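You operate a simulated robot arm through the tools that you are given. There is no shell and no other tool.

The job below is to be done with a simulated robot arm. You get a single attempt, and the scene is never put back.

JOB
Clamp the sliding guide against the bubble parcel, fold its end flap and crease it flat.
Fine: shut the guide lever before you crease; use the green bar and put it back; the parcel stays put. Set down upright: green bar.

It is judged by the outcome, as a careful person would: the job done as asked, and still so three seconds after it is handed in. It fails if anything else is knocked over, pushed out of place, dropped, spilled or broken. Flat cloth is picked up by pressing the open fingertips on it (5 to 10 N) and closing them slowly along it; thin cloth reads only 2 to 8 mm in the jaws.

ROBOT AND FRAMES
A 6-joint arm with a two-finger parallel gripper, fixed in place. Base frame: the origin is at the foot of the arm, x ahead of it, y to its left, z up; the work surface is at about z = 0.88. Readings come in m, degrees, newtons and seconds.
With the tool pointing down near the work surface it reaches from about 0.36 to 0.76 m from the base axis. Its first joint turns from -66.0 to 66.0 degrees. Payload 2.45 kg.
The TCP is the grasp point between the finger pads, 0.024 m short of the fingertips. In the tool frame z runs along the fingers and y along their closing line. Largest opening 0.068 m; finger width 0.017, thickness 0.01; the body of the gripper, 0.04 by 0.07 m, starts 0.041 m behind the TCP.
Orientation is that of the tool frame in the base frame, as a unit quaternion [w, x, y, z]. With the fingers straight down and closing along the base's y, the tool's x points along the base's -x, its y along +y and its z along -z.

CONTROLS
- The arm moves only by the tool send_rows. Its argument "plan" is one flat list of numbers, 7 for each row, row after row: the shift along the base's x, y, z in m, then the turn, a rotation vector about the base's x, y, z in degrees, then the finger opening in m, from 0 to 0.068. In form: [dx, dy, dz, ax, ay, az, claw, dx, dy, dz, ax, ay, az, claw, ...]. A call has 1 to 20 rows; each row is the pose to reach, as a shift and turn from the pose commanded when the call began. Rows are played at 5 a second. More than 0.05 m and 8.6 degrees between two rows, or a gripper value outside its range, and nothing of the call is played. Where a pose cannot be reached the arm comes as near as it can. A force on the tool above 90 N (or 10 N above the force at the start of the call, whichever is more), or a blocked arm, ends the call early, and 0.2 s more pass. The fingers move at their own pace (about 0.108 m/s each) and stop on an object; they squeeze with about 31 N. The grip force told is the motor's: it shows also when the fingers shut on nothing. Time passes only in rows, and 0.2 s behind the last, so rows that repeat a pose let the fingers close. The reply holds the time, the measured pose of the TCP, the force on the tool along the base axes, the opening and the grip force, in the units named above and with some noise, with the torque about the TCP (base axes, N m) and any sound that the robot's microphone picked up.
- Cameras (640 x 400 px; columns grow to the right, rows downward): "scene" is fixed at [0.1785, 0.4265, 1.4596]; the picture's right is [-0.61, -0.79, 0.00], its down [-0.47, 0.36, -0.81] and it looks along [0.64, -0.49, -0.59] (base axes); focal length 299 px, centre (320, 200). "wrist" rides on the gripper at [0.084, 0.011, -0.075] in the tool frame; the picture's right is [-0.13, 0.99, 0.00], its down [-0.60, -0.08, -0.79] and it looks along [-0.79, -0.10, 0.61] (tool axes); focal length 251 px, centre (320, 200). There is no depth. A picture from a camera that has moved, and an enlarged one, comes with that camera's place and axes in the base frame and with its lens.
- camera(camera): a new picture of that camera. No time passes.
- inspect(camera, box): a new picture of the part [left, top, right, bottom] of that camera's present view, enlarged. No time passes.
- job_done(): hands the job in; it is judged then, once.

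Places have to be worked out from the pictures, the camera data and where the tool is seen. Open the gripper and draw the arm clear of the work before you hand the job in, unless the task says otherwise.

The tools are called as name(argument=value, ...) on one line, values as JSON. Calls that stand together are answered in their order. send_rows: Moves the arm, as the interface text tells. Its arguments: {"type":"object","properties":{"plan":{"type":"array"}},"required":["plan"]} The other tools are called the same way: camera (camera) takes a picture; inspect (camera, box) takes an enlarged picture of a part of a camera's view; job_done () hands the job in.

At the start:

```text
time_s: 0.0
tool_pos: [0.4776, -0.1515, 1.2549]
ee_rot: [0.0, 0.0, 1.0, 0.0]
ft_force: [0.1, -0.1, 0.5]
torque: [-0.01, -0.01, -0.03]
gripper_width: 0.0679
finger_force: 0.0
```

scene: 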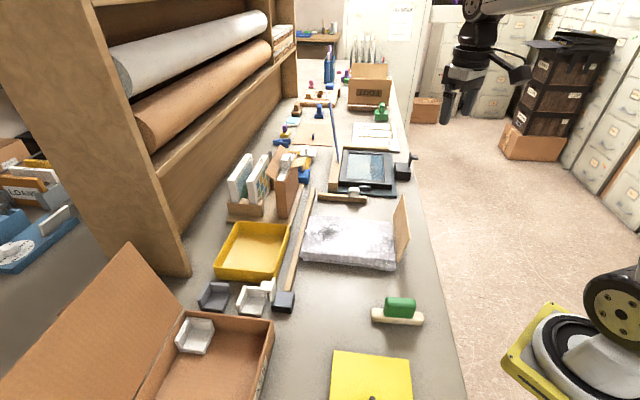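
wrist: 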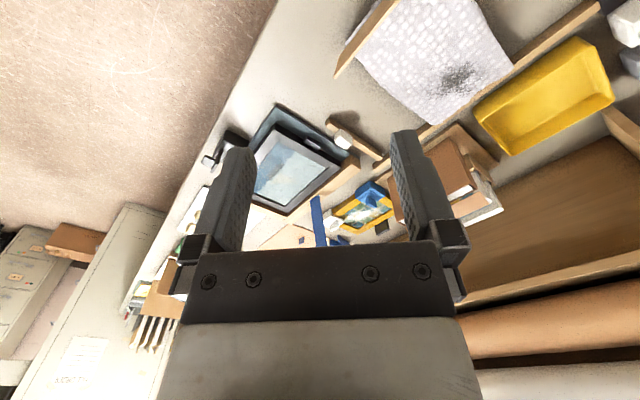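

The scene view shows the bubble parcel at mid-bench with an upright flap on its right, a wooden guide behind it, and a green bar on a holder in front. I will enlarge these parts before moving.

inspect(camera="scene", box=[260, 170, 460, 295])

inspect(camera="scene", box=[320, 270, 480, 370])

inspect(camera="scene", box=[260, 100, 440, 212])

inspect(camera="scene", box=[180, 200, 340, 330])

inspect(camera="scene", box=[280, 320, 480, 400])

```text
3.20 times, centred on (360, 232) of scene
camera zoom: at [0.1785, 0.4265, 1.4596], right [-0.61, -0.79, 0.0], down [-0.47, 0.36, -0.81], along [0.64, -0.49, -0.59], focal length 957 px, centre (192, 96)
```

zoom: 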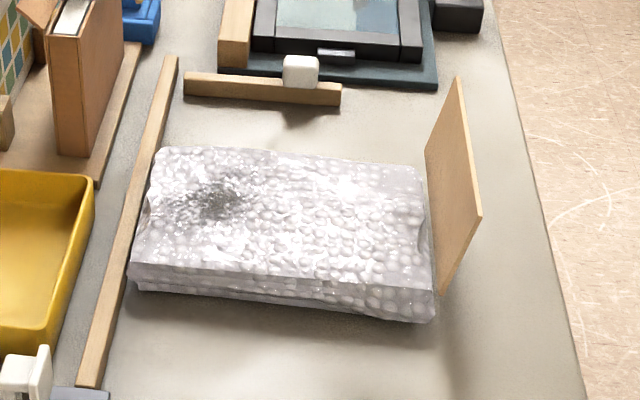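

```text
4.00 times, centred on (400, 320) of scene
camera zoom: at [0.1785, 0.4265, 1.4596], right [-0.61, -0.79, 0.0], down [-0.47, 0.36, -0.81], along [0.64, -0.49, -0.59], focal length 1196 px, centre (0, -280)
```

zoom: 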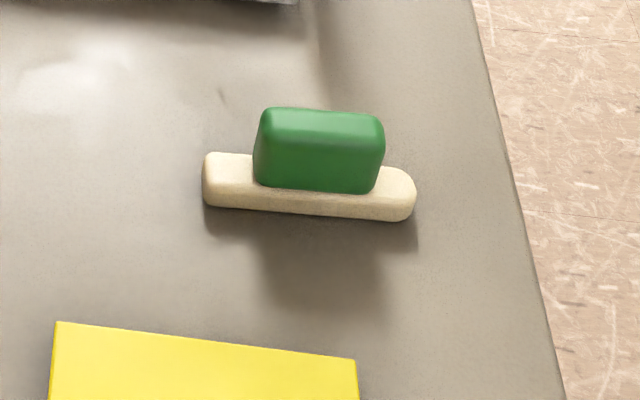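

```text
3.56 times, centred on (350, 156) of scene
camera zoom: at [0.1785, 0.4265, 1.4596], right [-0.61, -0.79, 0.0], down [-0.47, 0.36, -0.81], along [0.64, -0.49, -0.59], focal length 1063 px, centre (213, 356)
```

zoom: 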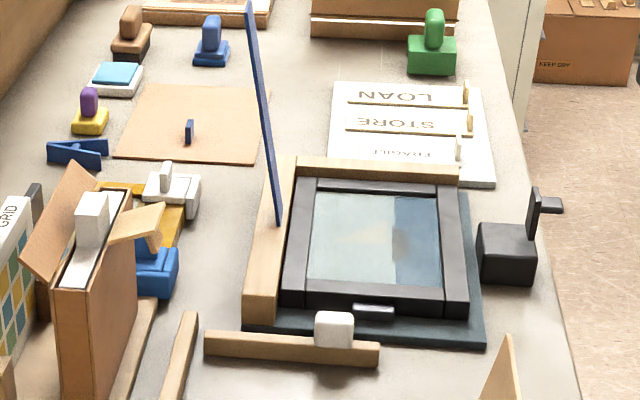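

```text
3.08 times, centred on (260, 265) of scene
camera zoom: at [0.1785, 0.4265, 1.4596], right [-0.61, -0.79, 0.0], down [-0.47, 0.36, -0.81], along [0.64, -0.49, -0.59], focal length 920 px, centre (505, 0)
```

zoom: 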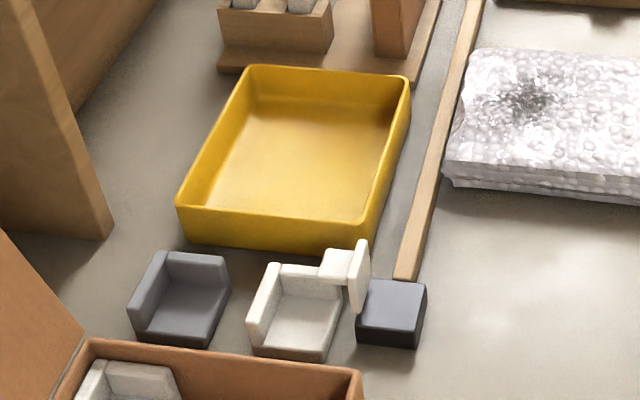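

```text
3.20 times, centred on (380, 360) of scene
camera zoom: at [0.1785, 0.4265, 1.4596], right [-0.61, -0.79, 0.0], down [-0.47, 0.36, -0.81], along [0.64, -0.49, -0.59], focal length 957 px, centre (128, -312)
```

zoom: 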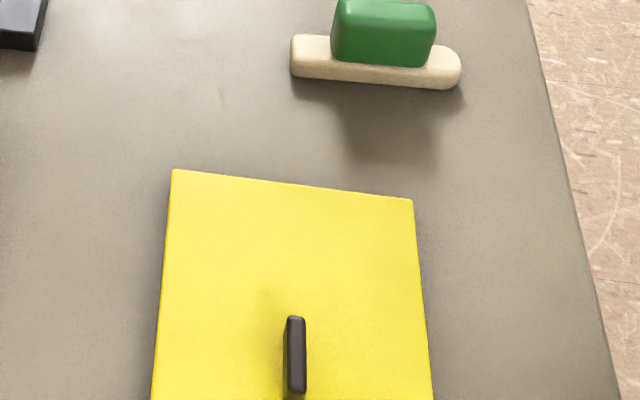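

The bench runs at about 45° to the base axes: its edge passes near (0.37,-0.08), the parcel is centred near (0.59,0.02), and the guide with the white knob is near (0.75,-0.10). I'll enlarge the wrist view to understand the guide, lever and flap.

inspect(camera="wrist", box=[200, 90, 420, 230])

inspect(camera="wrist", box=[320, 0, 640, 200])

```text
2.86 times, centred on (310, 160) of wrist
camera zoom: at [0.3957, -0.1398, 1.33], right [0.13, 0.99, 0.0], down [0.6, -0.08, 0.79], along [0.79, -0.1, -0.61], focal length 718 px, centre (349, 314)
```

zoom: 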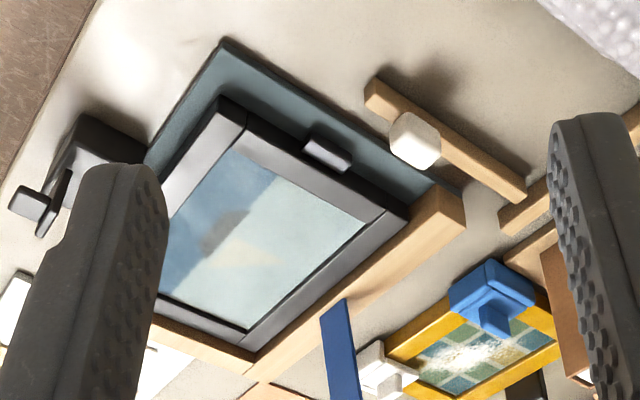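

```text
2.00 times, centred on (480, 100) of wrist
camera zoom: at [0.3957, -0.1398, 1.33], right [0.13, 0.99, 0.0], down [0.6, -0.08, 0.79], along [0.79, -0.1, -0.61], focal length 503 px, centre (0, 400)
```

zoom: 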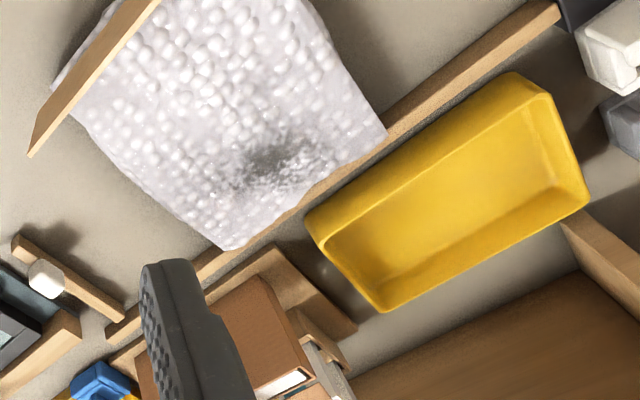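

The only movable-looking parts are the bar with the white knob (near (0.72,-0.13)) and a dark block at the near end of the long rail (near (0.54,0.25)). I'll move the arm high over the bench to look at the block and the rail first.

send_rows(plan=[-0.01, 0.04, -0.015, 0, 0, 4, 0.068, -0.02, 0.08, -0.03, 0, 0, 8, 0.068, -0.03, 0.12, -0.045, 0, 0, 12, 0.068, -0.04, 0.16, -0.06, 0, 0, 16, 0.068, -0.05, 0.2, -0.08, 0, 0, 20, 0.068, -0.06, 0.24, -0.1, 0, 0, 25, 0.068, -0.06, 0.25, -0.11, 0, 0, 25, 0.068])

camera(camera="wrist")

camera(camera="scene")

```text
time_s: 1.6
tool_pos: [0.4174, 0.0984, 1.1448]
ee_rot: [0.0, -0.216, 0.976, 0.0]
ft_force: [-0.2, -0.1, 0.4]
torque: [0.0, -0.02, 0.03]
gripper_width: 0.0682
finger_force: 0.0
```

```text
taken
camera wrist: at [0.3376, 0.0741, 1.2202], right [-0.3, 0.95, 0.0], down [0.58, 0.18, 0.79], along [0.76, 0.24, -0.61], focal length 251 px, centre (320, 200)
```

wrist: 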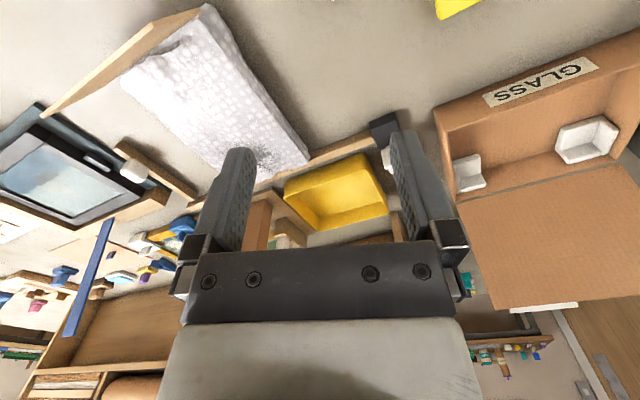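

```text
taken
```

scene: 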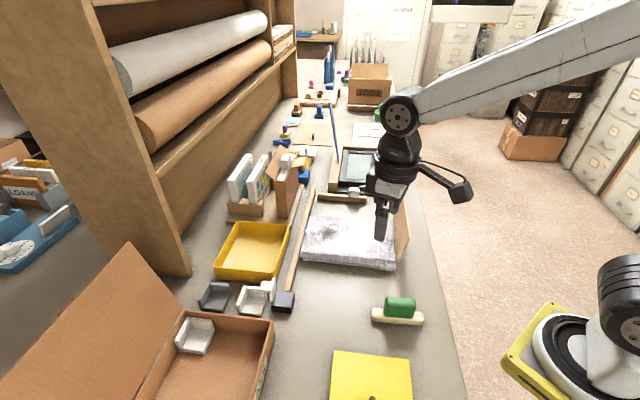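

inspect(camera="wrist", box=[320, 80, 480, 180])

inspect(camera="wrist", box=[40, 0, 280, 200])

```text
4.00 times, centred on (400, 130) of wrist
camera zoom: at [0.3376, 0.0741, 1.2202], right [-0.3, 0.95, 0.0], down [0.58, 0.18, 0.79], along [0.76, 0.24, -0.61], focal length 1006 px, centre (0, 480)
```

zoom: 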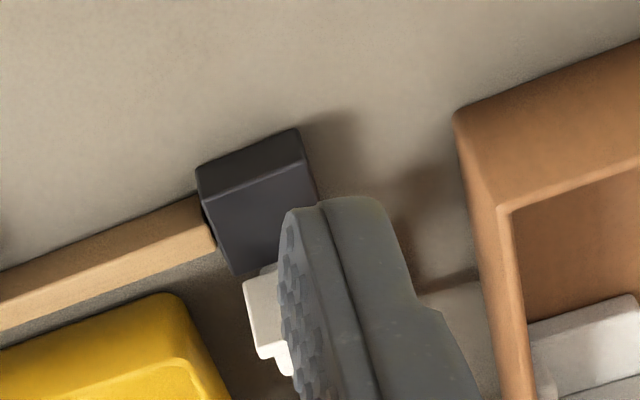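

```text
2.00 times, centred on (160, 100) of wrist
camera zoom: at [0.3376, 0.0741, 1.2202], right [-0.3, 0.95, 0.0], down [0.58, 0.18, 0.79], along [0.76, 0.24, -0.61], focal length 503 px, centre (640, 400)
```

zoom: 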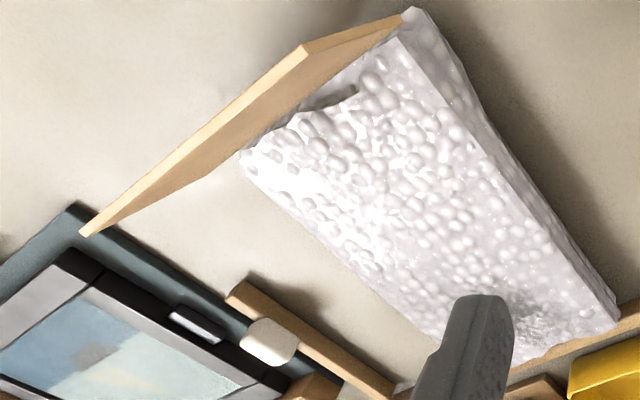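

The dark block sits at the rail's end with a white upright piece next to it, which may be the lever. I'll enlarge that in the scene view.

inspect(camera="scene", box=[225, 265, 305, 325])

inspect(camera="scene", box=[310, 175, 390, 225])

```text
6.67 times, centred on (265, 295) of scene
camera zoom: at [0.1785, 0.4265, 1.4596], right [-0.61, -0.79, 0.0], down [-0.47, 0.36, -0.81], along [0.64, -0.49, -0.59], focal length 1994 px, centre (687, -433)
```

zoom: 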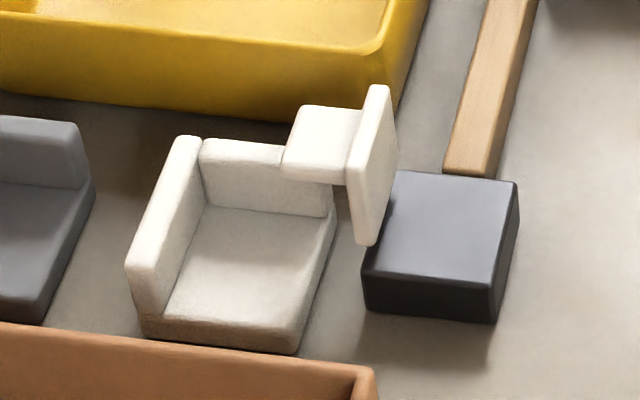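

```text
8.00 times, centred on (350, 200) of scene
camera zoom: at [0.1785, 0.4265, 1.4596], right [-0.61, -0.79, 0.0], down [-0.47, 0.36, -0.81], along [0.64, -0.49, -0.59], focal length 2392 px, centre (80, 200)
```

zoom: 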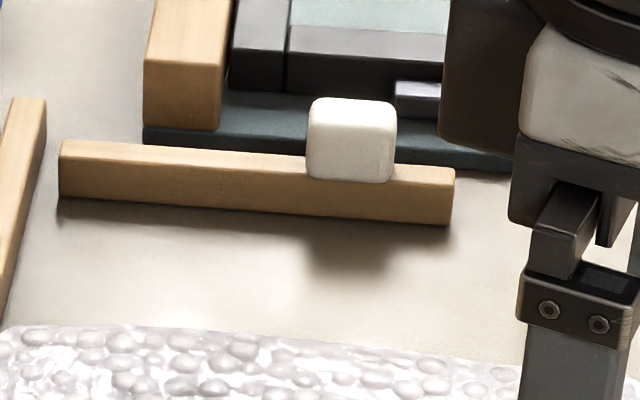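

The plate stands open on the +w side of the dark block (hinge near z 0.90), so that white plate with its tab is the guide lever. The guide's white knob is near (0.74,-0.14). I'll turn the tool so the fingers close along the guide's length and look at the knob from above.

send_rows(plan=[0.026, -0.017, 0, 0, 0, -7.8, 0.068, 0.052, -0.034, 0, 0, 0, -15.6, 0.068, 0.078, -0.052, 0, 0, 0, -23.4, 0.068, 0.104, -0.069, 0, 0, 0, -31.2, 0.068, 0.13, -0.086, -0.01, 0, 0, -39, 0.068, 0.156, -0.103, -0.02, 0, 0, -46.8, 0.068, 0.182, -0.12, -0.03, 0, 0, -54.6, 0.068, 0.208, -0.138, -0.04, 0, 0, -62.4, 0.068, 0.233, -0.155, -0.045, 0, 0, -70, 0.068, 0.233, -0.155, -0.045, 0, 0, -70, 0.068])

camera(camera="wrist")

inspect(camera="wrist", box=[220, 60, 420, 185])

inspect(camera="scene", box=[290, 130, 450, 280])

```text
time_s: 3.8
tool_pos: [0.6525, -0.0569, 1.0994]
ee_rot: [0.0, 0.383, 0.924, -0.001]
ft_force: [0.3, 0.5, -0.3]
torque: [-0.01, 0.01, -0.01]
gripper_width: 0.068
finger_force: 0.0
```

```text
taken
camera wrist: at [0.6008, 0.0111, 1.1755], right [0.79, 0.61, 0.0], down [0.37, -0.48, 0.79], along [0.48, -0.63, -0.61], focal length 251 px, centre (320, 200)
```

wrist: 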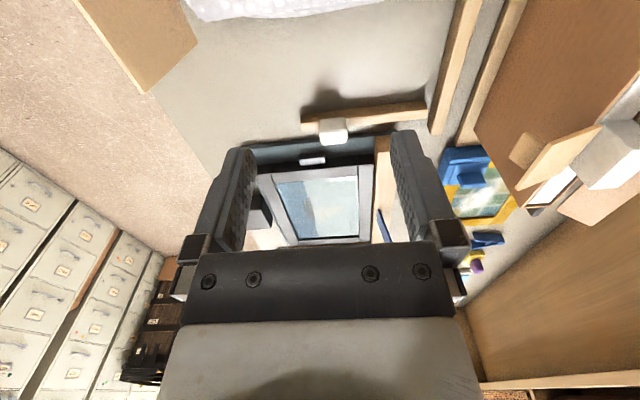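

```text
3.20 times, centred on (320, 122) of wrist
camera zoom: at [0.6008, 0.0111, 1.1755], right [0.79, 0.61, 0.0], down [0.37, -0.48, 0.79], along [0.48, -0.63, -0.61], focal length 805 px, centre (320, 448)
```

zoom: 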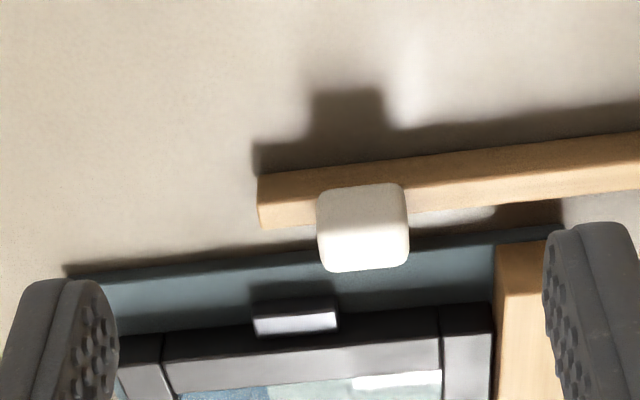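

```text
2.67 times, centred on (370, 205) of scene
camera zoom: at [0.1785, 0.4265, 1.4596], right [-0.61, -0.79, 0.0], down [-0.47, 0.36, -0.81], along [0.64, -0.49, -0.59], focal length 798 px, centre (187, 187)
```

zoom: 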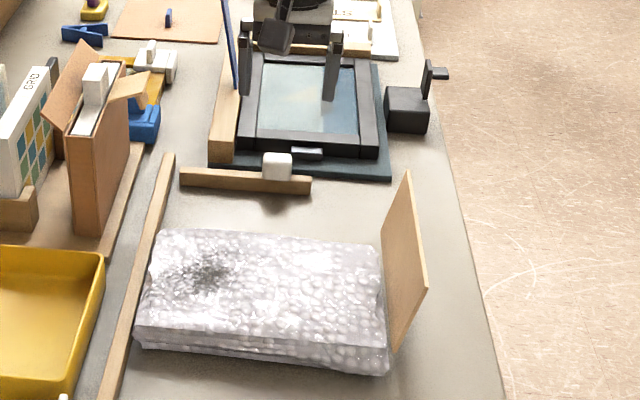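

Both cameras put the knob centre near (0.730,-0.134), top at about z 0.935, roughly 35 mm wide along the guide. I'll move above it at z 1.0 and check alignment before descending.

send_rows(plan=[0.022, -0.022, -0.025, 0, 0, 0, 0.068, 0.045, -0.045, -0.05, 0, 0, 0, 0.068, 0.065, -0.064, -0.08, 0, 0, 0, 0.068, 0.0779, -0.0767, -0.0994, 0, 0, 0, 0.068, 0.0779, -0.0767, -0.0994, 0, 0, 0, 0.068])

camera(camera="wrist")

inspect(camera="scene", box=[300, 120, 420, 210])

```text
time_s: 5.0
tool_pos: [0.7296, -0.1328, 1.0008]
ee_rot: [0.0, 0.383, 0.924, 0.0]
ft_force: [-0.4, -0.4, 0.0]
torque: [0.02, 0.02, -0.02]
gripper_width: 0.0679
finger_force: 0.2
```

```text
taken
camera wrist: at [0.6792, -0.0649, 1.076], right [0.79, 0.61, 0.0], down [0.37, -0.48, 0.79], along [0.48, -0.63, -0.61], focal length 251 px, centre (320, 200)
```

wrist: 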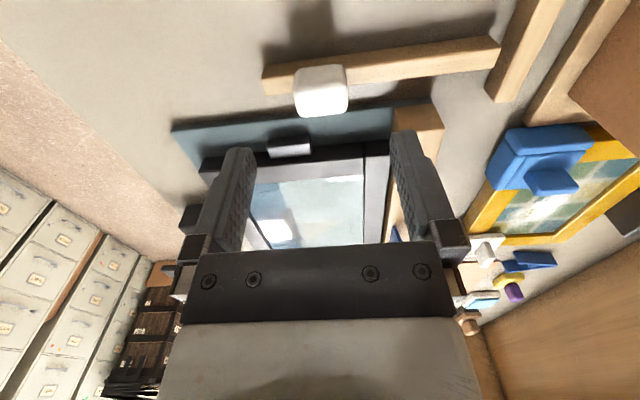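

```text
4.44 times, centred on (360, 165) of scene
camera zoom: at [0.1785, 0.4265, 1.4596], right [-0.61, -0.79, 0.0], down [-0.47, 0.36, -0.81], along [0.64, -0.49, -0.59], focal length 1329 px, centre (142, 356)
```

zoom: 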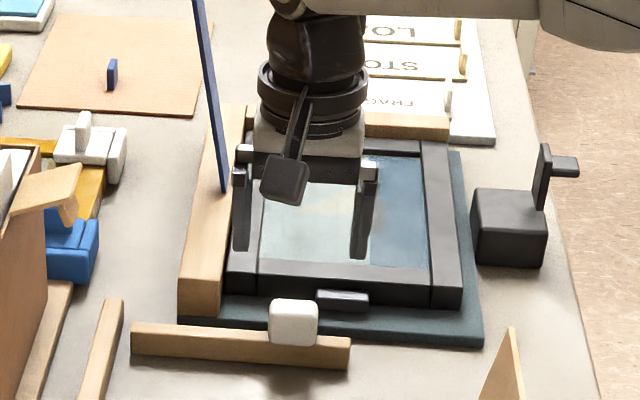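

The knob is between the finger lines (s≈0.612, w≈0.423), aligned with the TCP. I'll descend to z 0.937 so the tips stay above the bar, and close on the knob.

send_rows(plan=[0.001, -0.001, -0.025, 0, 0, 0, 0.068, 0.0015, -0.0015, -0.045, 0, 0, 0, 0.068, 0.0015, -0.0015, -0.056, 0, 0, 0, 0.068, 0.0015, -0.0015, -0.0635, 0, 0, 0, 0.068, 0.0015, -0.0015, -0.0635, 0, 0, 0, 0.068])

camera(camera="wrist")

inspect(camera="scene", box=[310, 150, 410, 220])

```text
time_s: 6.2
tool_pos: [0.7322, -0.1354, 0.9373]
ee_rot: [0.0, 0.383, 0.924, 0.0]
ft_force: [-0.1, 0.3, 0.1]
torque: [-0.01, 0.0, 0.0]
gripper_width: 0.0681
finger_force: 0.1
```

```text
taken
camera wrist: at [0.6806, -0.0668, 1.0116], right [0.79, 0.61, 0.0], down [0.37, -0.48, 0.79], along [0.48, -0.63, -0.61], focal length 251 px, centre (320, 200)
```

wrist: 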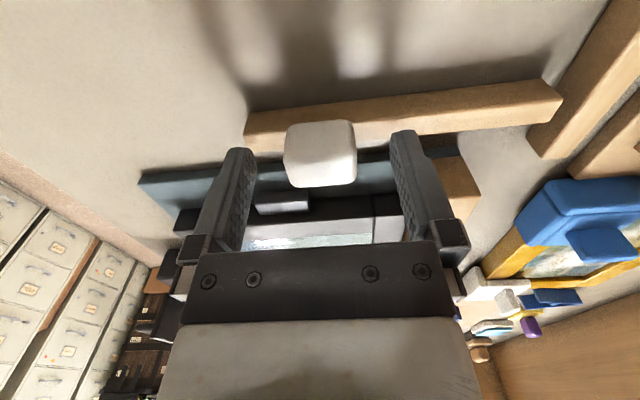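

```text
5.71 times, centred on (360, 185) of scene
camera zoom: at [0.1785, 0.4265, 1.4596], right [-0.61, -0.79, 0.0], down [-0.47, 0.36, -0.81], along [0.64, -0.49, -0.59], focal length 1709 px, centre (91, 286)
```

zoom: 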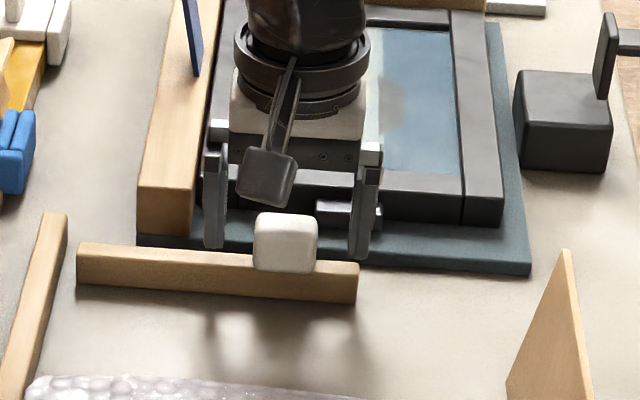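

The fingers straddle the knob at its height. I'll close on it with the pose held.

send_rows(plan=[0, 0, 0, 0, 0, 0, 0.05, 0, 0, 0, 0, 0, 0, 0.04, 0, 0, 0, 0, 0, 0, 0.03, 0, 0, 0, 0, 0, 0, 0.03, 0, 0, 0, 0, 0, 0, 0.03])

camera(camera="wrist")

inspect(camera="scene", box=[304, 150, 416, 220])

```text
time_s: 7.4
tool_pos: [0.7321, -0.1342, 0.9362]
ee_rot: [0.0, 0.382, 0.924, 0.0]
ft_force: [1.3, 2.5, -1.5]
torque: [-0.01, -0.11, -0.02]
gripper_width: 0.0347
finger_force: 45.3
```

```text
taken
camera wrist: at [0.6807, -0.0665, 1.0117], right [0.79, 0.61, 0.0], down [0.37, -0.48, 0.79], along [0.48, -0.63, -0.61], focal length 251 px, centre (320, 200)
```

wrist: 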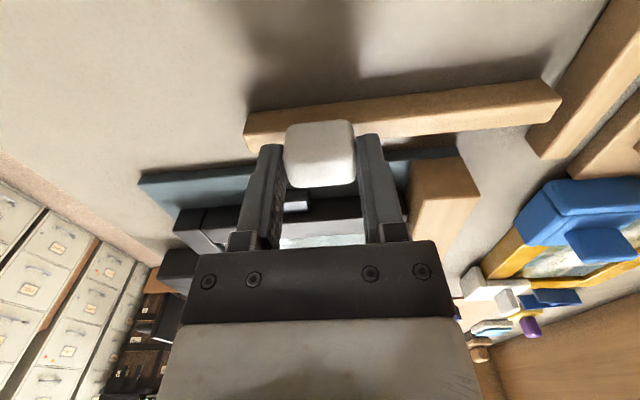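

```text
5.71 times, centred on (360, 185) of scene
camera zoom: at [0.1786, 0.4266, 1.4596], right [-0.61, -0.79, 0.0], down [-0.47, 0.36, -0.81], along [0.64, -0.49, -0.59], focal length 1709 px, centre (91, 286)
```

zoom: 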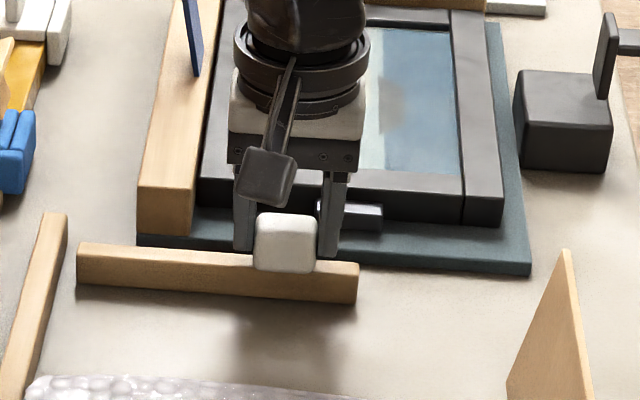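

The knob is held at 34.7 mm. I'll pull the guide toward the parcel along (-0.707, +0.707) in small steps, first about 50 mm, watching the force.

send_rows(plan=[-0.005, 0.005, 0, 0, 0, 0, 0.03, -0.0125, 0.0125, 0, 0, 0, 0, 0.03, -0.02, 0.02, 0, 0, 0, 0, 0.03, -0.0275, 0.0275, 0, 0, 0, 0, 0.03, -0.035, 0.035, 0, 0, 0, 0, 0.03])

inspect(camera="scene", box=[290, 160, 420, 270])

camera(camera="wrist")

```text
time_s: 8.6
tool_pos: [0.6966, -0.0991, 0.9354]
ee_rot: [0.0, 0.383, 0.924, 0.001]
ft_force: [7.0, 5.1, -8.1]
torque: [0.07, -0.36, 0.03]
gripper_width: 0.0346
finger_force: 44.7
```

```text
3.64 times, centred on (355, 215) of scene
camera zoom: at [0.1789, 0.4266, 1.4595], right [-0.61, -0.79, 0.0], down [-0.47, 0.36, -0.81], along [0.64, -0.49, -0.59], focal length 1088 px, centre (193, 146)
```

zoom: 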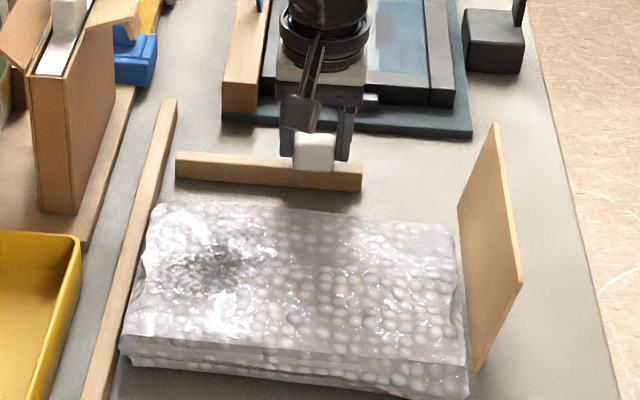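

```text
taken
camera wrist: at [0.6453, -0.0311, 1.0117], right [0.79, 0.61, 0.0], down [0.37, -0.48, 0.79], along [0.48, -0.63, -0.61], focal length 251 px, centre (320, 200)
```

wrist: 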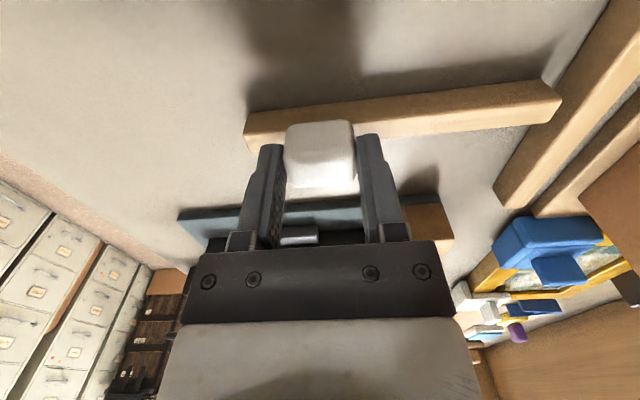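

The guide slides freely along the rail (only a few newtons). About 75–80 mm of gap to the parcel's far side remains; I'll pull another ~50 mm.

send_rows(plan=[-0.0075, 0.0075, 0, 0, 0, 0, 0.03, -0.015, 0.015, 0, 0, 0, 0, 0.03, -0.0225, 0.0225, 0, 0, 0, 0, 0.03, -0.03, 0.03, 0, 0, 0, 0, 0.03, -0.0355, 0.0355, 0, 0, 0, 0, 0.03])

inspect(camera="scene", box=[290, 160, 420, 270])

camera(camera="wrist")

```text
time_s: 9.8
tool_pos: [0.6601, -0.0634, 0.9358]
ee_rot: [0.0, 0.383, 0.924, 0.0]
ft_force: [9.1, 8.5, -12.6]
torque: [0.31, -0.08, 0.06]
gripper_width: 0.0347
finger_force: 45.0
```

```text
3.64 times, centred on (355, 215) of scene
camera zoom: at [0.1791, 0.4267, 1.4595], right [-0.61, -0.79, 0.0], down [-0.47, 0.36, -0.81], along [0.64, -0.49, -0.59], focal length 1088 px, centre (193, 146)
```

zoom: 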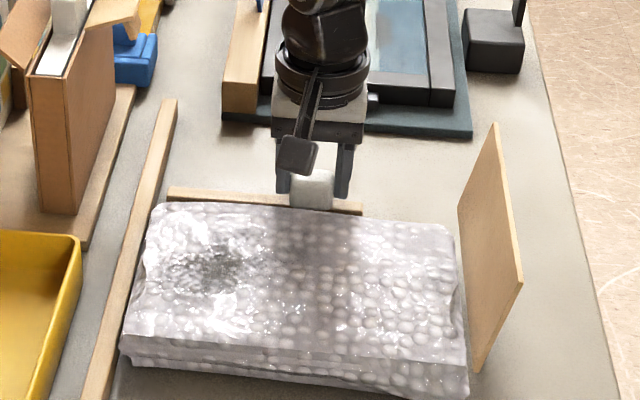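

```text
taken
camera wrist: at [0.61, 0.0043, 1.0117], right [0.79, 0.61, 0.0], down [0.37, -0.48, 0.79], along [0.48, -0.63, -0.61], focal length 251 px, centre (320, 200)
```

wrist: 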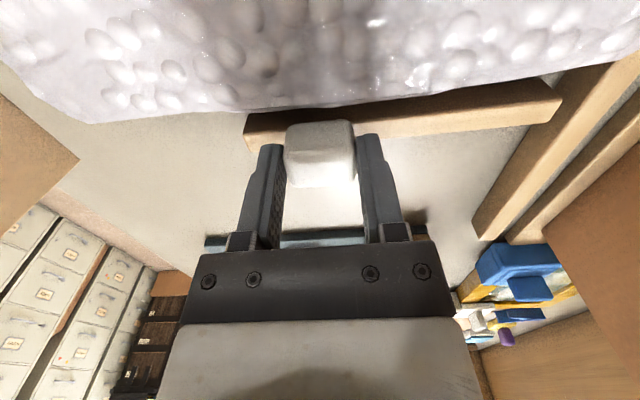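

The guide is about 10–15 mm from the parcel side. I'll continue slowly in 2 mm steps and watch for a rise in force along the slide.

send_rows(plan=[-0.0015, 0.0015, 0, 0, 0, 0, 0.03, -0.003, 0.003, 0, 0, 0, 0, 0.03, -0.0045, 0.0045, 0, 0, 0, 0, 0.03, -0.0055, 0.0055, 0, 0, 0, 0, 0.03, -0.0055, 0.0055, 0, 0, 0, 0, 0.03])

inspect(camera="wrist", box=[160, 40, 600, 240])

inspect(camera="scene", box=[290, 170, 410, 245])

```text
time_s: 11.0
tool_pos: [0.6575, -0.059, 0.9375]
ee_rot: [-0.001, 0.383, 0.924, 0.0]
ft_force: [11.6, 5.4, -12.9]
torque: [0.12, -0.28, -0.07]
gripper_width: 0.0344
finger_force: 45.2
```

```text
1.45 times, centred on (380, 140) of wrist
camera zoom: at [0.6049, 0.0094, 1.0117], right [0.79, 0.61, 0.0], down [0.37, -0.48, 0.79], along [0.48, -0.63, -0.61], focal length 366 px, centre (233, 287)
```

zoom: 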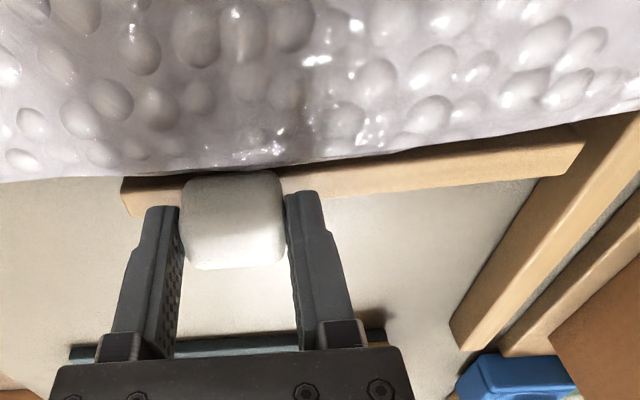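

```text
5.33 times, centred on (350, 208) of scene
camera zoom: at [0.1791, 0.4266, 1.4595], right [-0.61, -0.79, 0.0], down [-0.47, 0.36, -0.81], along [0.64, -0.49, -0.59], focal length 1595 px, centre (160, 160)
```

zoom: 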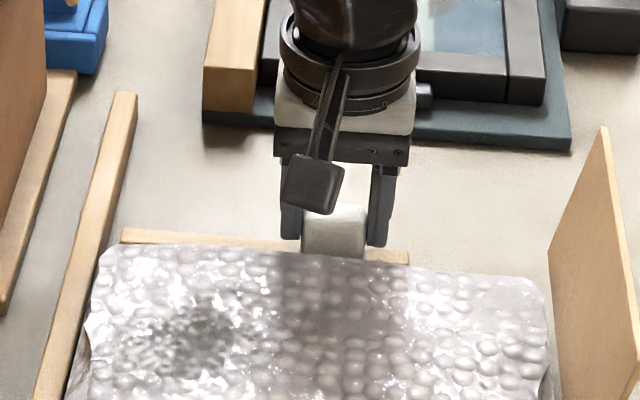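

The force along the slide rose slightly (about 4 N), possibly first contact. I'll hold still briefly to get a steadier reading.

send_rows(plan=[0, 0, 0, 0, 0, 0, 0.03, 0, 0, 0, 0, 0, 0, 0.03])

send_rows(plan=[-0.001, 0.001, 0, 0, 0, 0, 0.03, -0.002, 0.002, 0, 0, 0, 0, 0.03, -0.002, 0.002, 0, 0, 0, 0, 0.03])

inspect(camera="wrist", box=[160, 40, 600, 240])

inspect(camera="scene", box=[290, 180, 430, 270])

```text
time_s: 11.6
tool_pos: [0.6553, -0.0582, 0.9357]
ee_rot: [0.001, 0.382, 0.924, -0.001]
ft_force: [9.9, 5.7, -13.4]
torque: [-0.29, -0.56, -0.03]
gripper_width: 0.0343
finger_force: 44.9
```

```text
time_s: 12.4
tool_pos: [0.6534, -0.0569, 0.9364]
ee_rot: [0.0, 0.383, 0.924, 0.0]
ft_force: [11.5, 6.9, -15.3]
torque: [-0.24, -0.55, -0.03]
gripper_width: 0.0346
finger_force: 44.7
```

```text
1.45 times, centred on (380, 140) of wrist
camera zoom: at [0.6027, 0.0116, 1.0118], right [0.79, 0.61, 0.0], down [0.37, -0.48, 0.79], along [0.48, -0.63, -0.61], focal length 366 px, centre (233, 287)
```

zoom: 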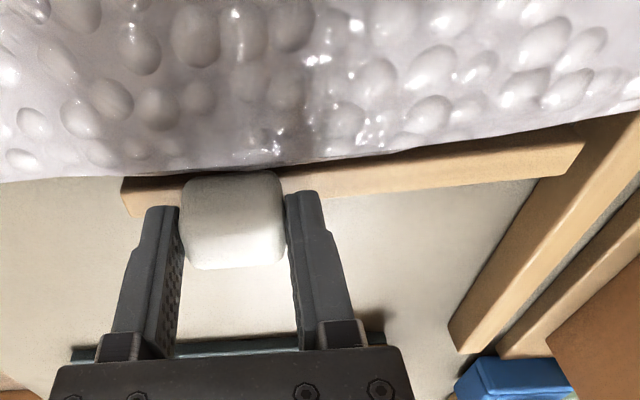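

```text
4.44 times, centred on (360, 225) of scene
camera zoom: at [0.1791, 0.4266, 1.4595], right [-0.61, -0.79, 0.0], down [-0.47, 0.36, -0.81], along [0.64, -0.49, -0.59], focal length 1329 px, centre (142, 89)
```

zoom: 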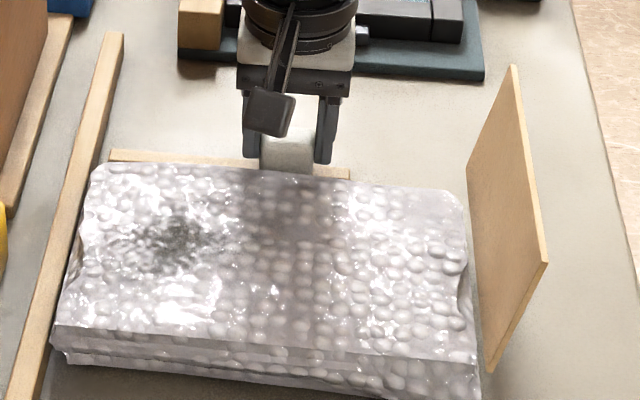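

The slide force is steady at about 3 N. I want to verify the parcel has not been shifted, so I'll retake exactly the same crop as at the start and compare.

inspect(camera="scene", box=[260, 170, 460, 295])

inspect(camera="scene", box=[310, 190, 390, 240])

```text
3.20 times, centred on (360, 232) of scene
camera zoom: at [0.1791, 0.4266, 1.4595], right [-0.61, -0.79, 0.0], down [-0.47, 0.36, -0.81], along [0.64, -0.49, -0.59], focal length 957 px, centre (192, 96)
```

zoom: 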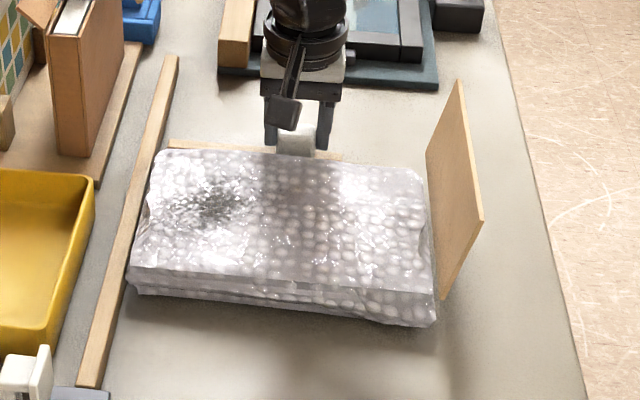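

```text
8.00 times, centred on (350, 215) of scene
camera zoom: at [0.1791, 0.4266, 1.4595], right [-0.61, -0.79, 0.0], down [-0.47, 0.36, -0.81], along [0.64, -0.49, -0.59], focal length 2392 px, centre (80, 80)
```

zoom: 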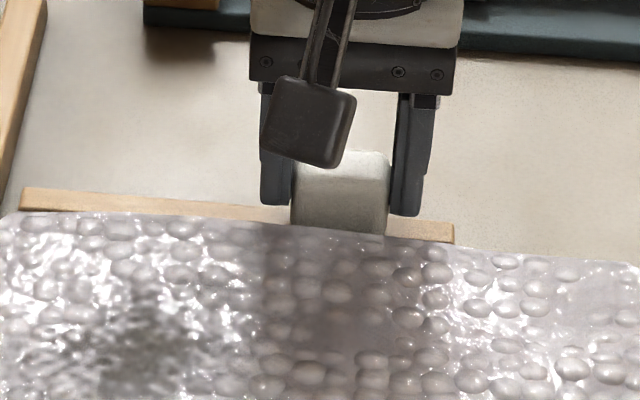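

Compared with the start, the parcel and flap show a shift of about 1 scene pixel (2–3 mm), so the guide is in contact; I stop pulling here. I'll open the fingers and rise straight up.

send_rows(plan=[0, 0, 0, 0, 0, 0, 0.045, 0, 0, 0, 0, 0, 0, 0.068, 0, 0, 0, 0, 0, 0, 0.068, 0, 0, 0.03, 0, 0, 0, 0.068, 0, 0, 0.07, 0, 0, 0, 0.068, 0, 0, 0.11, 0, 0, 0, 0.068, 0, 0, 0.15, 0, 0, 0, 0.068])

inspect(camera="scene", box=[260, 170, 460, 295])

camera(camera="wrist")

```text
time_s: 14.0
tool_pos: [0.654, -0.0563, 1.0876]
ee_rot: [0.001, 0.383, 0.924, 0.0]
ft_force: [0.5, 0.9, 0.2]
torque: [0.0, 0.02, 0.01]
gripper_width: 0.0678
finger_force: 0.0
```

```text
3.20 times, centred on (360, 232) of scene
camera zoom: at [0.1785, 0.4265, 1.4596], right [-0.61, -0.79, 0.0], down [-0.47, 0.36, -0.81], along [0.64, -0.49, -0.59], focal length 957 px, centre (192, 96)
```

zoom: 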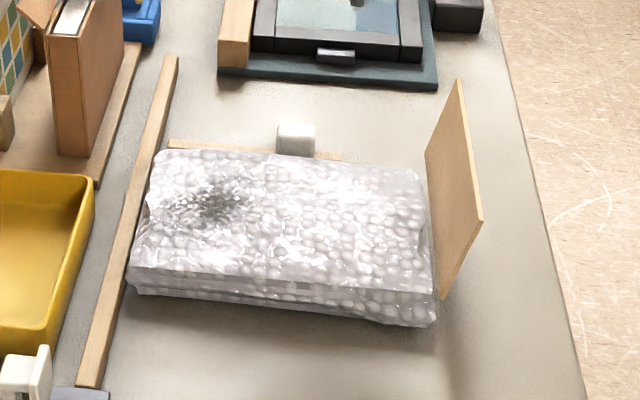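

```text
taken
camera wrist: at [0.6029, 0.0121, 1.1631], right [0.79, 0.61, 0.0], down [0.37, -0.48, 0.79], along [0.48, -0.63, -0.61], focal length 251 px, centre (320, 200)
```

wrist: 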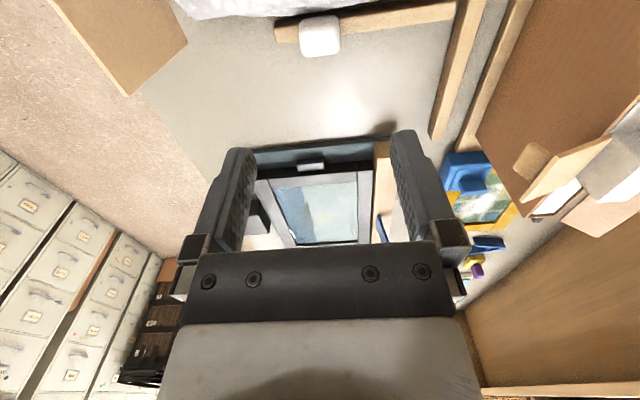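

The guide stays against the parcel (flap and parcel only ~1 px from their start). Next I swing over, turned so the camera looks along +w at the lever block, to measure the plate, its tab and the nearby white holder.

send_rows(plan=[-0.017, 0.015, 0, 0, 0, 7.5, 0.06, -0.034, 0.03, 0, 0, 0, 15, 0.05, -0.051, 0.045, 0, 0, 0, 22.5, 0.04, -0.068, 0.06, 0, 0, 0, 30, 0.03, -0.085, 0.075, 0, 0, 0, 37.5, 0.02, -0.102, 0.09, 0, 0, 0, 45, 0.01, -0.119, 0.105, 0, 0, 0, 52.5, 0, -0.136, 0.12, 0, 0, 0, 60, 0, -0.153, 0.135, 0, 0, 0, 67.5, 0, -0.17, 0.15, 0, 0, 0, 75, 0, -0.19, 0.165, 0, 0, 0, 82.5, 0, -0.216, 0.183, -0.02, 0, 0, 90, 0, -0.216, 0.183, -0.03, 0, 0, 90, 0])

camera(camera="wrist")

camera(camera="scene")

```text
time_s: 16.8
tool_pos: [0.4379, 0.1257, 1.0568]
ee_rot: [-0.001, -0.384, 0.923, 0.0]
ft_force: [-0.1, -0.4, -0.7]
torque: [-0.02, -0.01, -0.01]
gripper_width: 0.0
finger_force: 24.2
```

```text
taken
camera wrist: at [0.3708, 0.0753, 1.1319], right [-0.61, 0.79, 0.0], down [0.48, 0.37, 0.79], along [0.63, 0.49, -0.61], focal length 251 px, centre (320, 200)
```

wrist: 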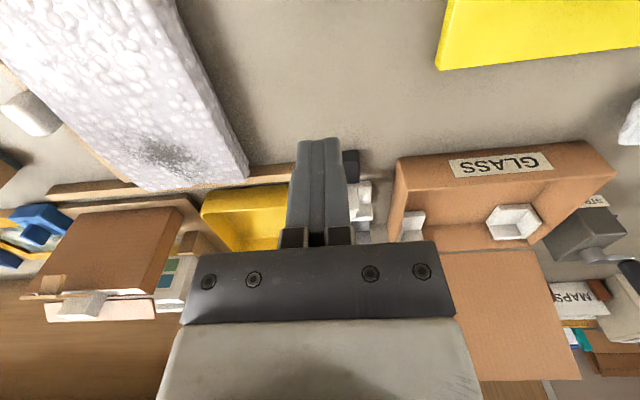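

```text
taken
```

scene: 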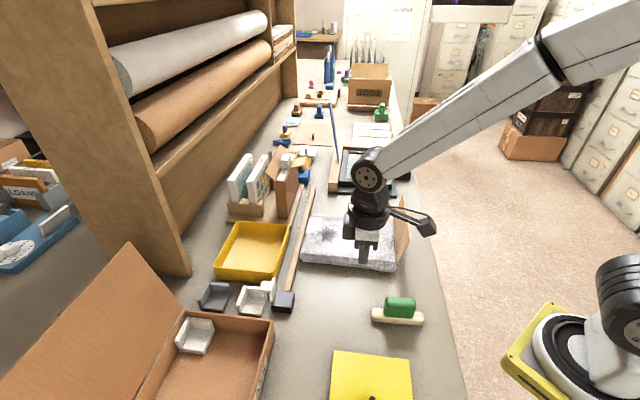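

The closed fingers hide the lever; I'll open them and look again.

send_rows(plan=[0.0, 0.0, 0, 0, 0, 0, 0.04, 0.01, -0.01, 0, 0, 0, 0, 0.068, 0.01, -0.01, 0, 0, 0, 0, 0.068])

inspect(camera="wrist", box=[260, 120, 420, 220])

inspect(camera="scene", box=[225, 265, 305, 315])

```text
time_s: 17.6
tool_pos: [0.4463, 0.1155, 1.0563]
ee_rot: [0.0, -0.383, 0.924, 0.001]
ft_force: [-0.4, 0.8, -0.4]
torque: [0.0, 0.01, 0.02]
gripper_width: 0.0682
finger_force: 0.1
```

```text
4.00 times, centred on (340, 170) of wrist
camera zoom: at [0.3806, 0.065, 1.1319], right [-0.61, 0.79, 0.0], down [0.48, 0.37, 0.79], along [0.63, 0.48, -0.61], focal length 1006 px, centre (240, 320)
```

zoom: 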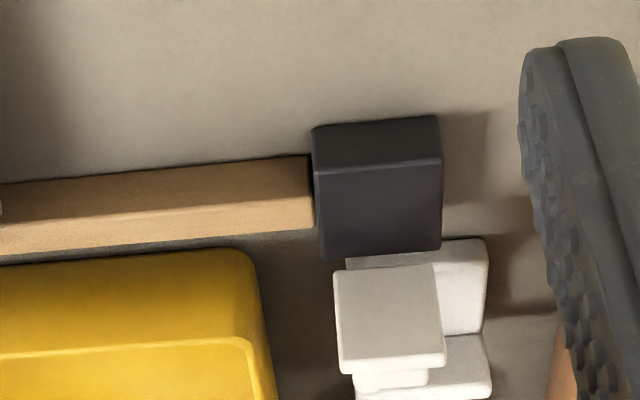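

```text
8.00 times, centred on (265, 290) of scene
camera zoom: at [0.1785, 0.4265, 1.4596], right [-0.61, -0.79, 0.0], down [-0.47, 0.36, -0.81], along [0.64, -0.49, -0.59], focal length 2392 px, centre (760, -520)
```

zoom: 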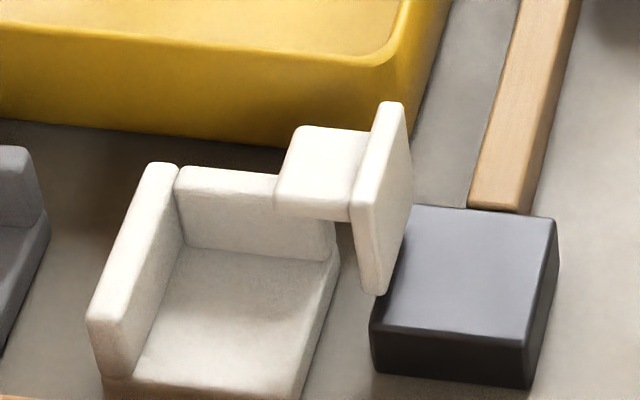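

Triangulating both views: the lever plate stands at w≈0.583 (z 0.909–0.948, s 0.194–0.228), its tab reaches to w≈0.605 at z≈0.937, and the white holder below tops out near z 0.91. I'll go with closed fingers to the far side of the tab, above the holder, at safe height first.

send_rows(plan=[0.027, 0.032, 0.01, 0, 0, 0, 0.04, 0.054, 0.064, 0.02, 0, 0, 0, 0.02, 0.08, 0.096, 0.02, 0, 0, 0, 0, 0.106, 0.128, 0.02, 0, 0, 0, 0, 0.13, 0.157, 0.01, 0, 0, 0, 0, 0.1522, 0.1835, 0, 0, 0, 0, 0, 0.1522, 0.1835, -0.02, 0, 0, 0, 0, 0.1522, 0.1835, -0.04, 0, 0, 0, 0])

inspect(camera="scene", box=[210, 230, 322, 300])

camera(camera="wrist")

camera(camera="scene")

```text
time_s: 19.4
tool_pos: [0.5996, 0.2986, 1.0157]
ee_rot: [-0.001, -0.383, 0.924, 0.0]
ft_force: [0.1, 0.1, 0.7]
torque: [0.0, 0.05, 0.0]
gripper_width: 0.0003
finger_force: 24.1
```

```text
5.71 times, centred on (266, 265) of scene
camera zoom: at [0.1785, 0.4265, 1.4596], right [-0.61, -0.79, 0.0], down [-0.47, 0.36, -0.81], along [0.64, -0.49, -0.59], focal length 1709 px, centre (629, -171)
```

zoom: 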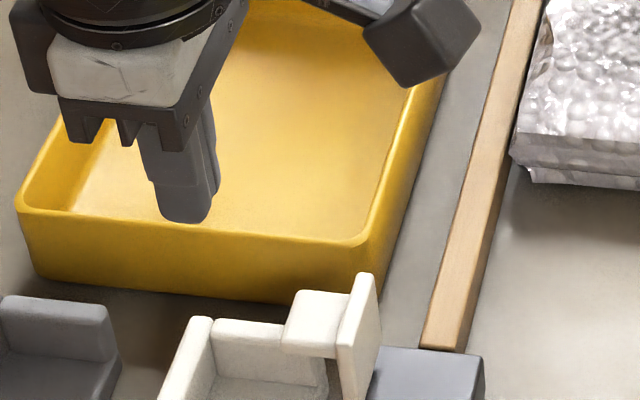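

```text
taken
camera wrist: at [0.5332, 0.2483, 1.0919], right [-0.61, 0.79, 0.0], down [0.48, 0.37, 0.79], along [0.63, 0.48, -0.61], focal length 251 px, centre (320, 200)
```

wrist: 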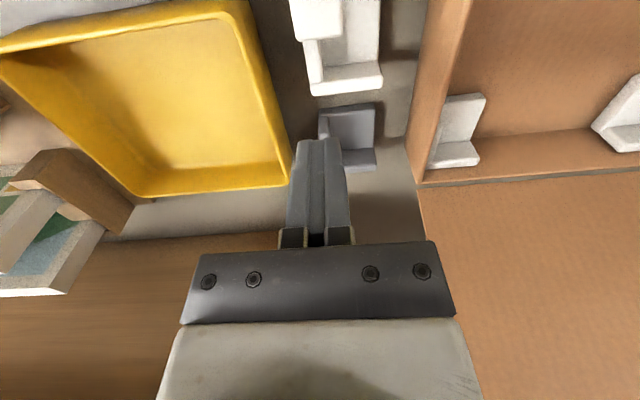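

```text
taken
```

scene: 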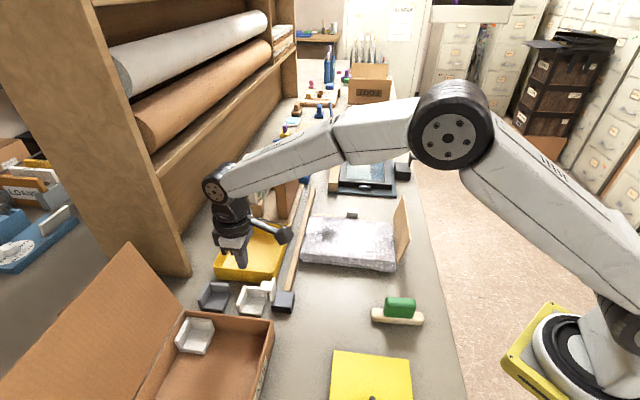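

The fingertip projects where expected (tip at z≈0.992). I'll descend to put the tip at z≈0.928, still beside the tab and above the holder, and check.

send_rows(plan=[0, 0, -0.025, 0, 0, 0, 0, 0, 0, -0.045, 0, 0, 0, 0, 0, 0, -0.064, 0, 0, 0, 0, 0, 0, -0.064, 0, 0, 0, 0])

inspect(camera="scene", box=[210, 250, 306, 310])

camera(camera="wrist")

```text
time_s: 20.4
tool_pos: [0.5989, 0.3001, 0.9512]
ee_rot: [0.0, -0.383, 0.924, 0.0]
ft_force: [-0.4, 1.0, 0.2]
torque: [0.0, 0.0, 0.02]
gripper_width: 0.0
finger_force: 24.2
```

```text
6.67 times, centred on (258, 280) of scene
camera zoom: at [0.1785, 0.4265, 1.4596], right [-0.61, -0.79, 0.0], down [-0.47, 0.36, -0.81], along [0.64, -0.49, -0.59], focal length 1994 px, centre (733, -333)
```

zoom: 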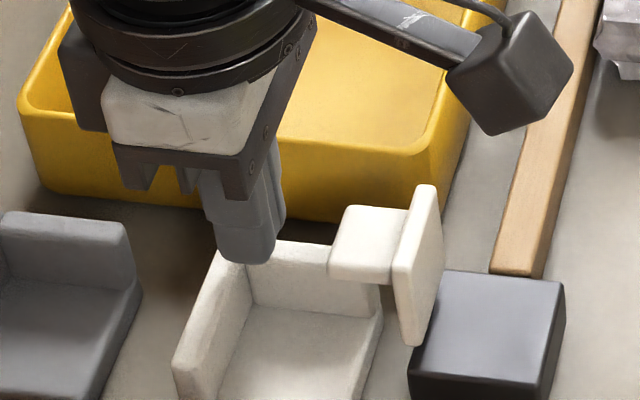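

```text
taken
camera wrist: at [0.532, 0.2487, 1.0275], right [-0.61, 0.79, 0.0], down [0.48, 0.37, 0.79], along [0.63, 0.48, -0.61], focal length 251 px, centre (320, 200)
```

wrist: 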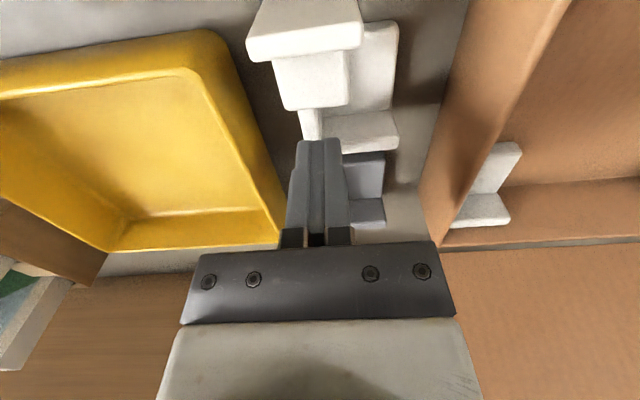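

The tip is clear of everything and lined up with the tab's end. I'll push toward the block (-0.707,-0.707) in ~8 mm steps, first ~34 mm.

send_rows(plan=[-0.006, -0.006, 0, 0, 0, 0, 0, -0.012, -0.012, 0, 0, 0, 0, 0, -0.018, -0.018, 0, 0, 0, 0, 0, -0.024, -0.024, 0, 0, 0, 0, 0])

inspect(camera="scene", box=[210, 250, 306, 310])

```text
time_s: 21.4
tool_pos: [0.5741, 0.2753, 0.9514]
ee_rot: [0.0, -0.383, 0.924, 0.0]
ft_force: [-0.6, 0.1, 0.7]
torque: [0.0, 0.01, -0.02]
gripper_width: 0.0001
finger_force: 23.7
```

```text
6.67 times, centred on (258, 280) of scene
camera zoom: at [0.1785, 0.4265, 1.4596], right [-0.61, -0.79, 0.0], down [-0.47, 0.36, -0.81], along [0.64, -0.49, -0.59], focal length 1994 px, centre (733, -333)
```

zoom: 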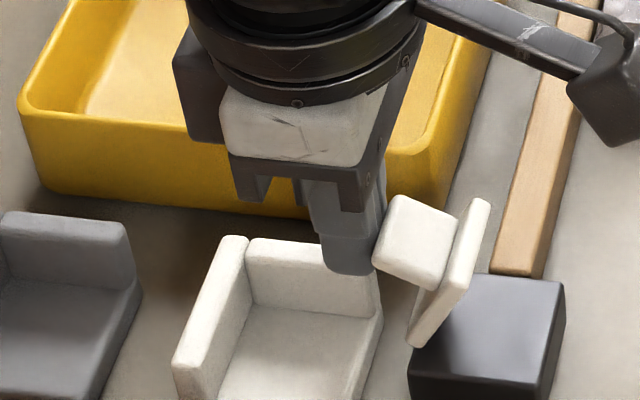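

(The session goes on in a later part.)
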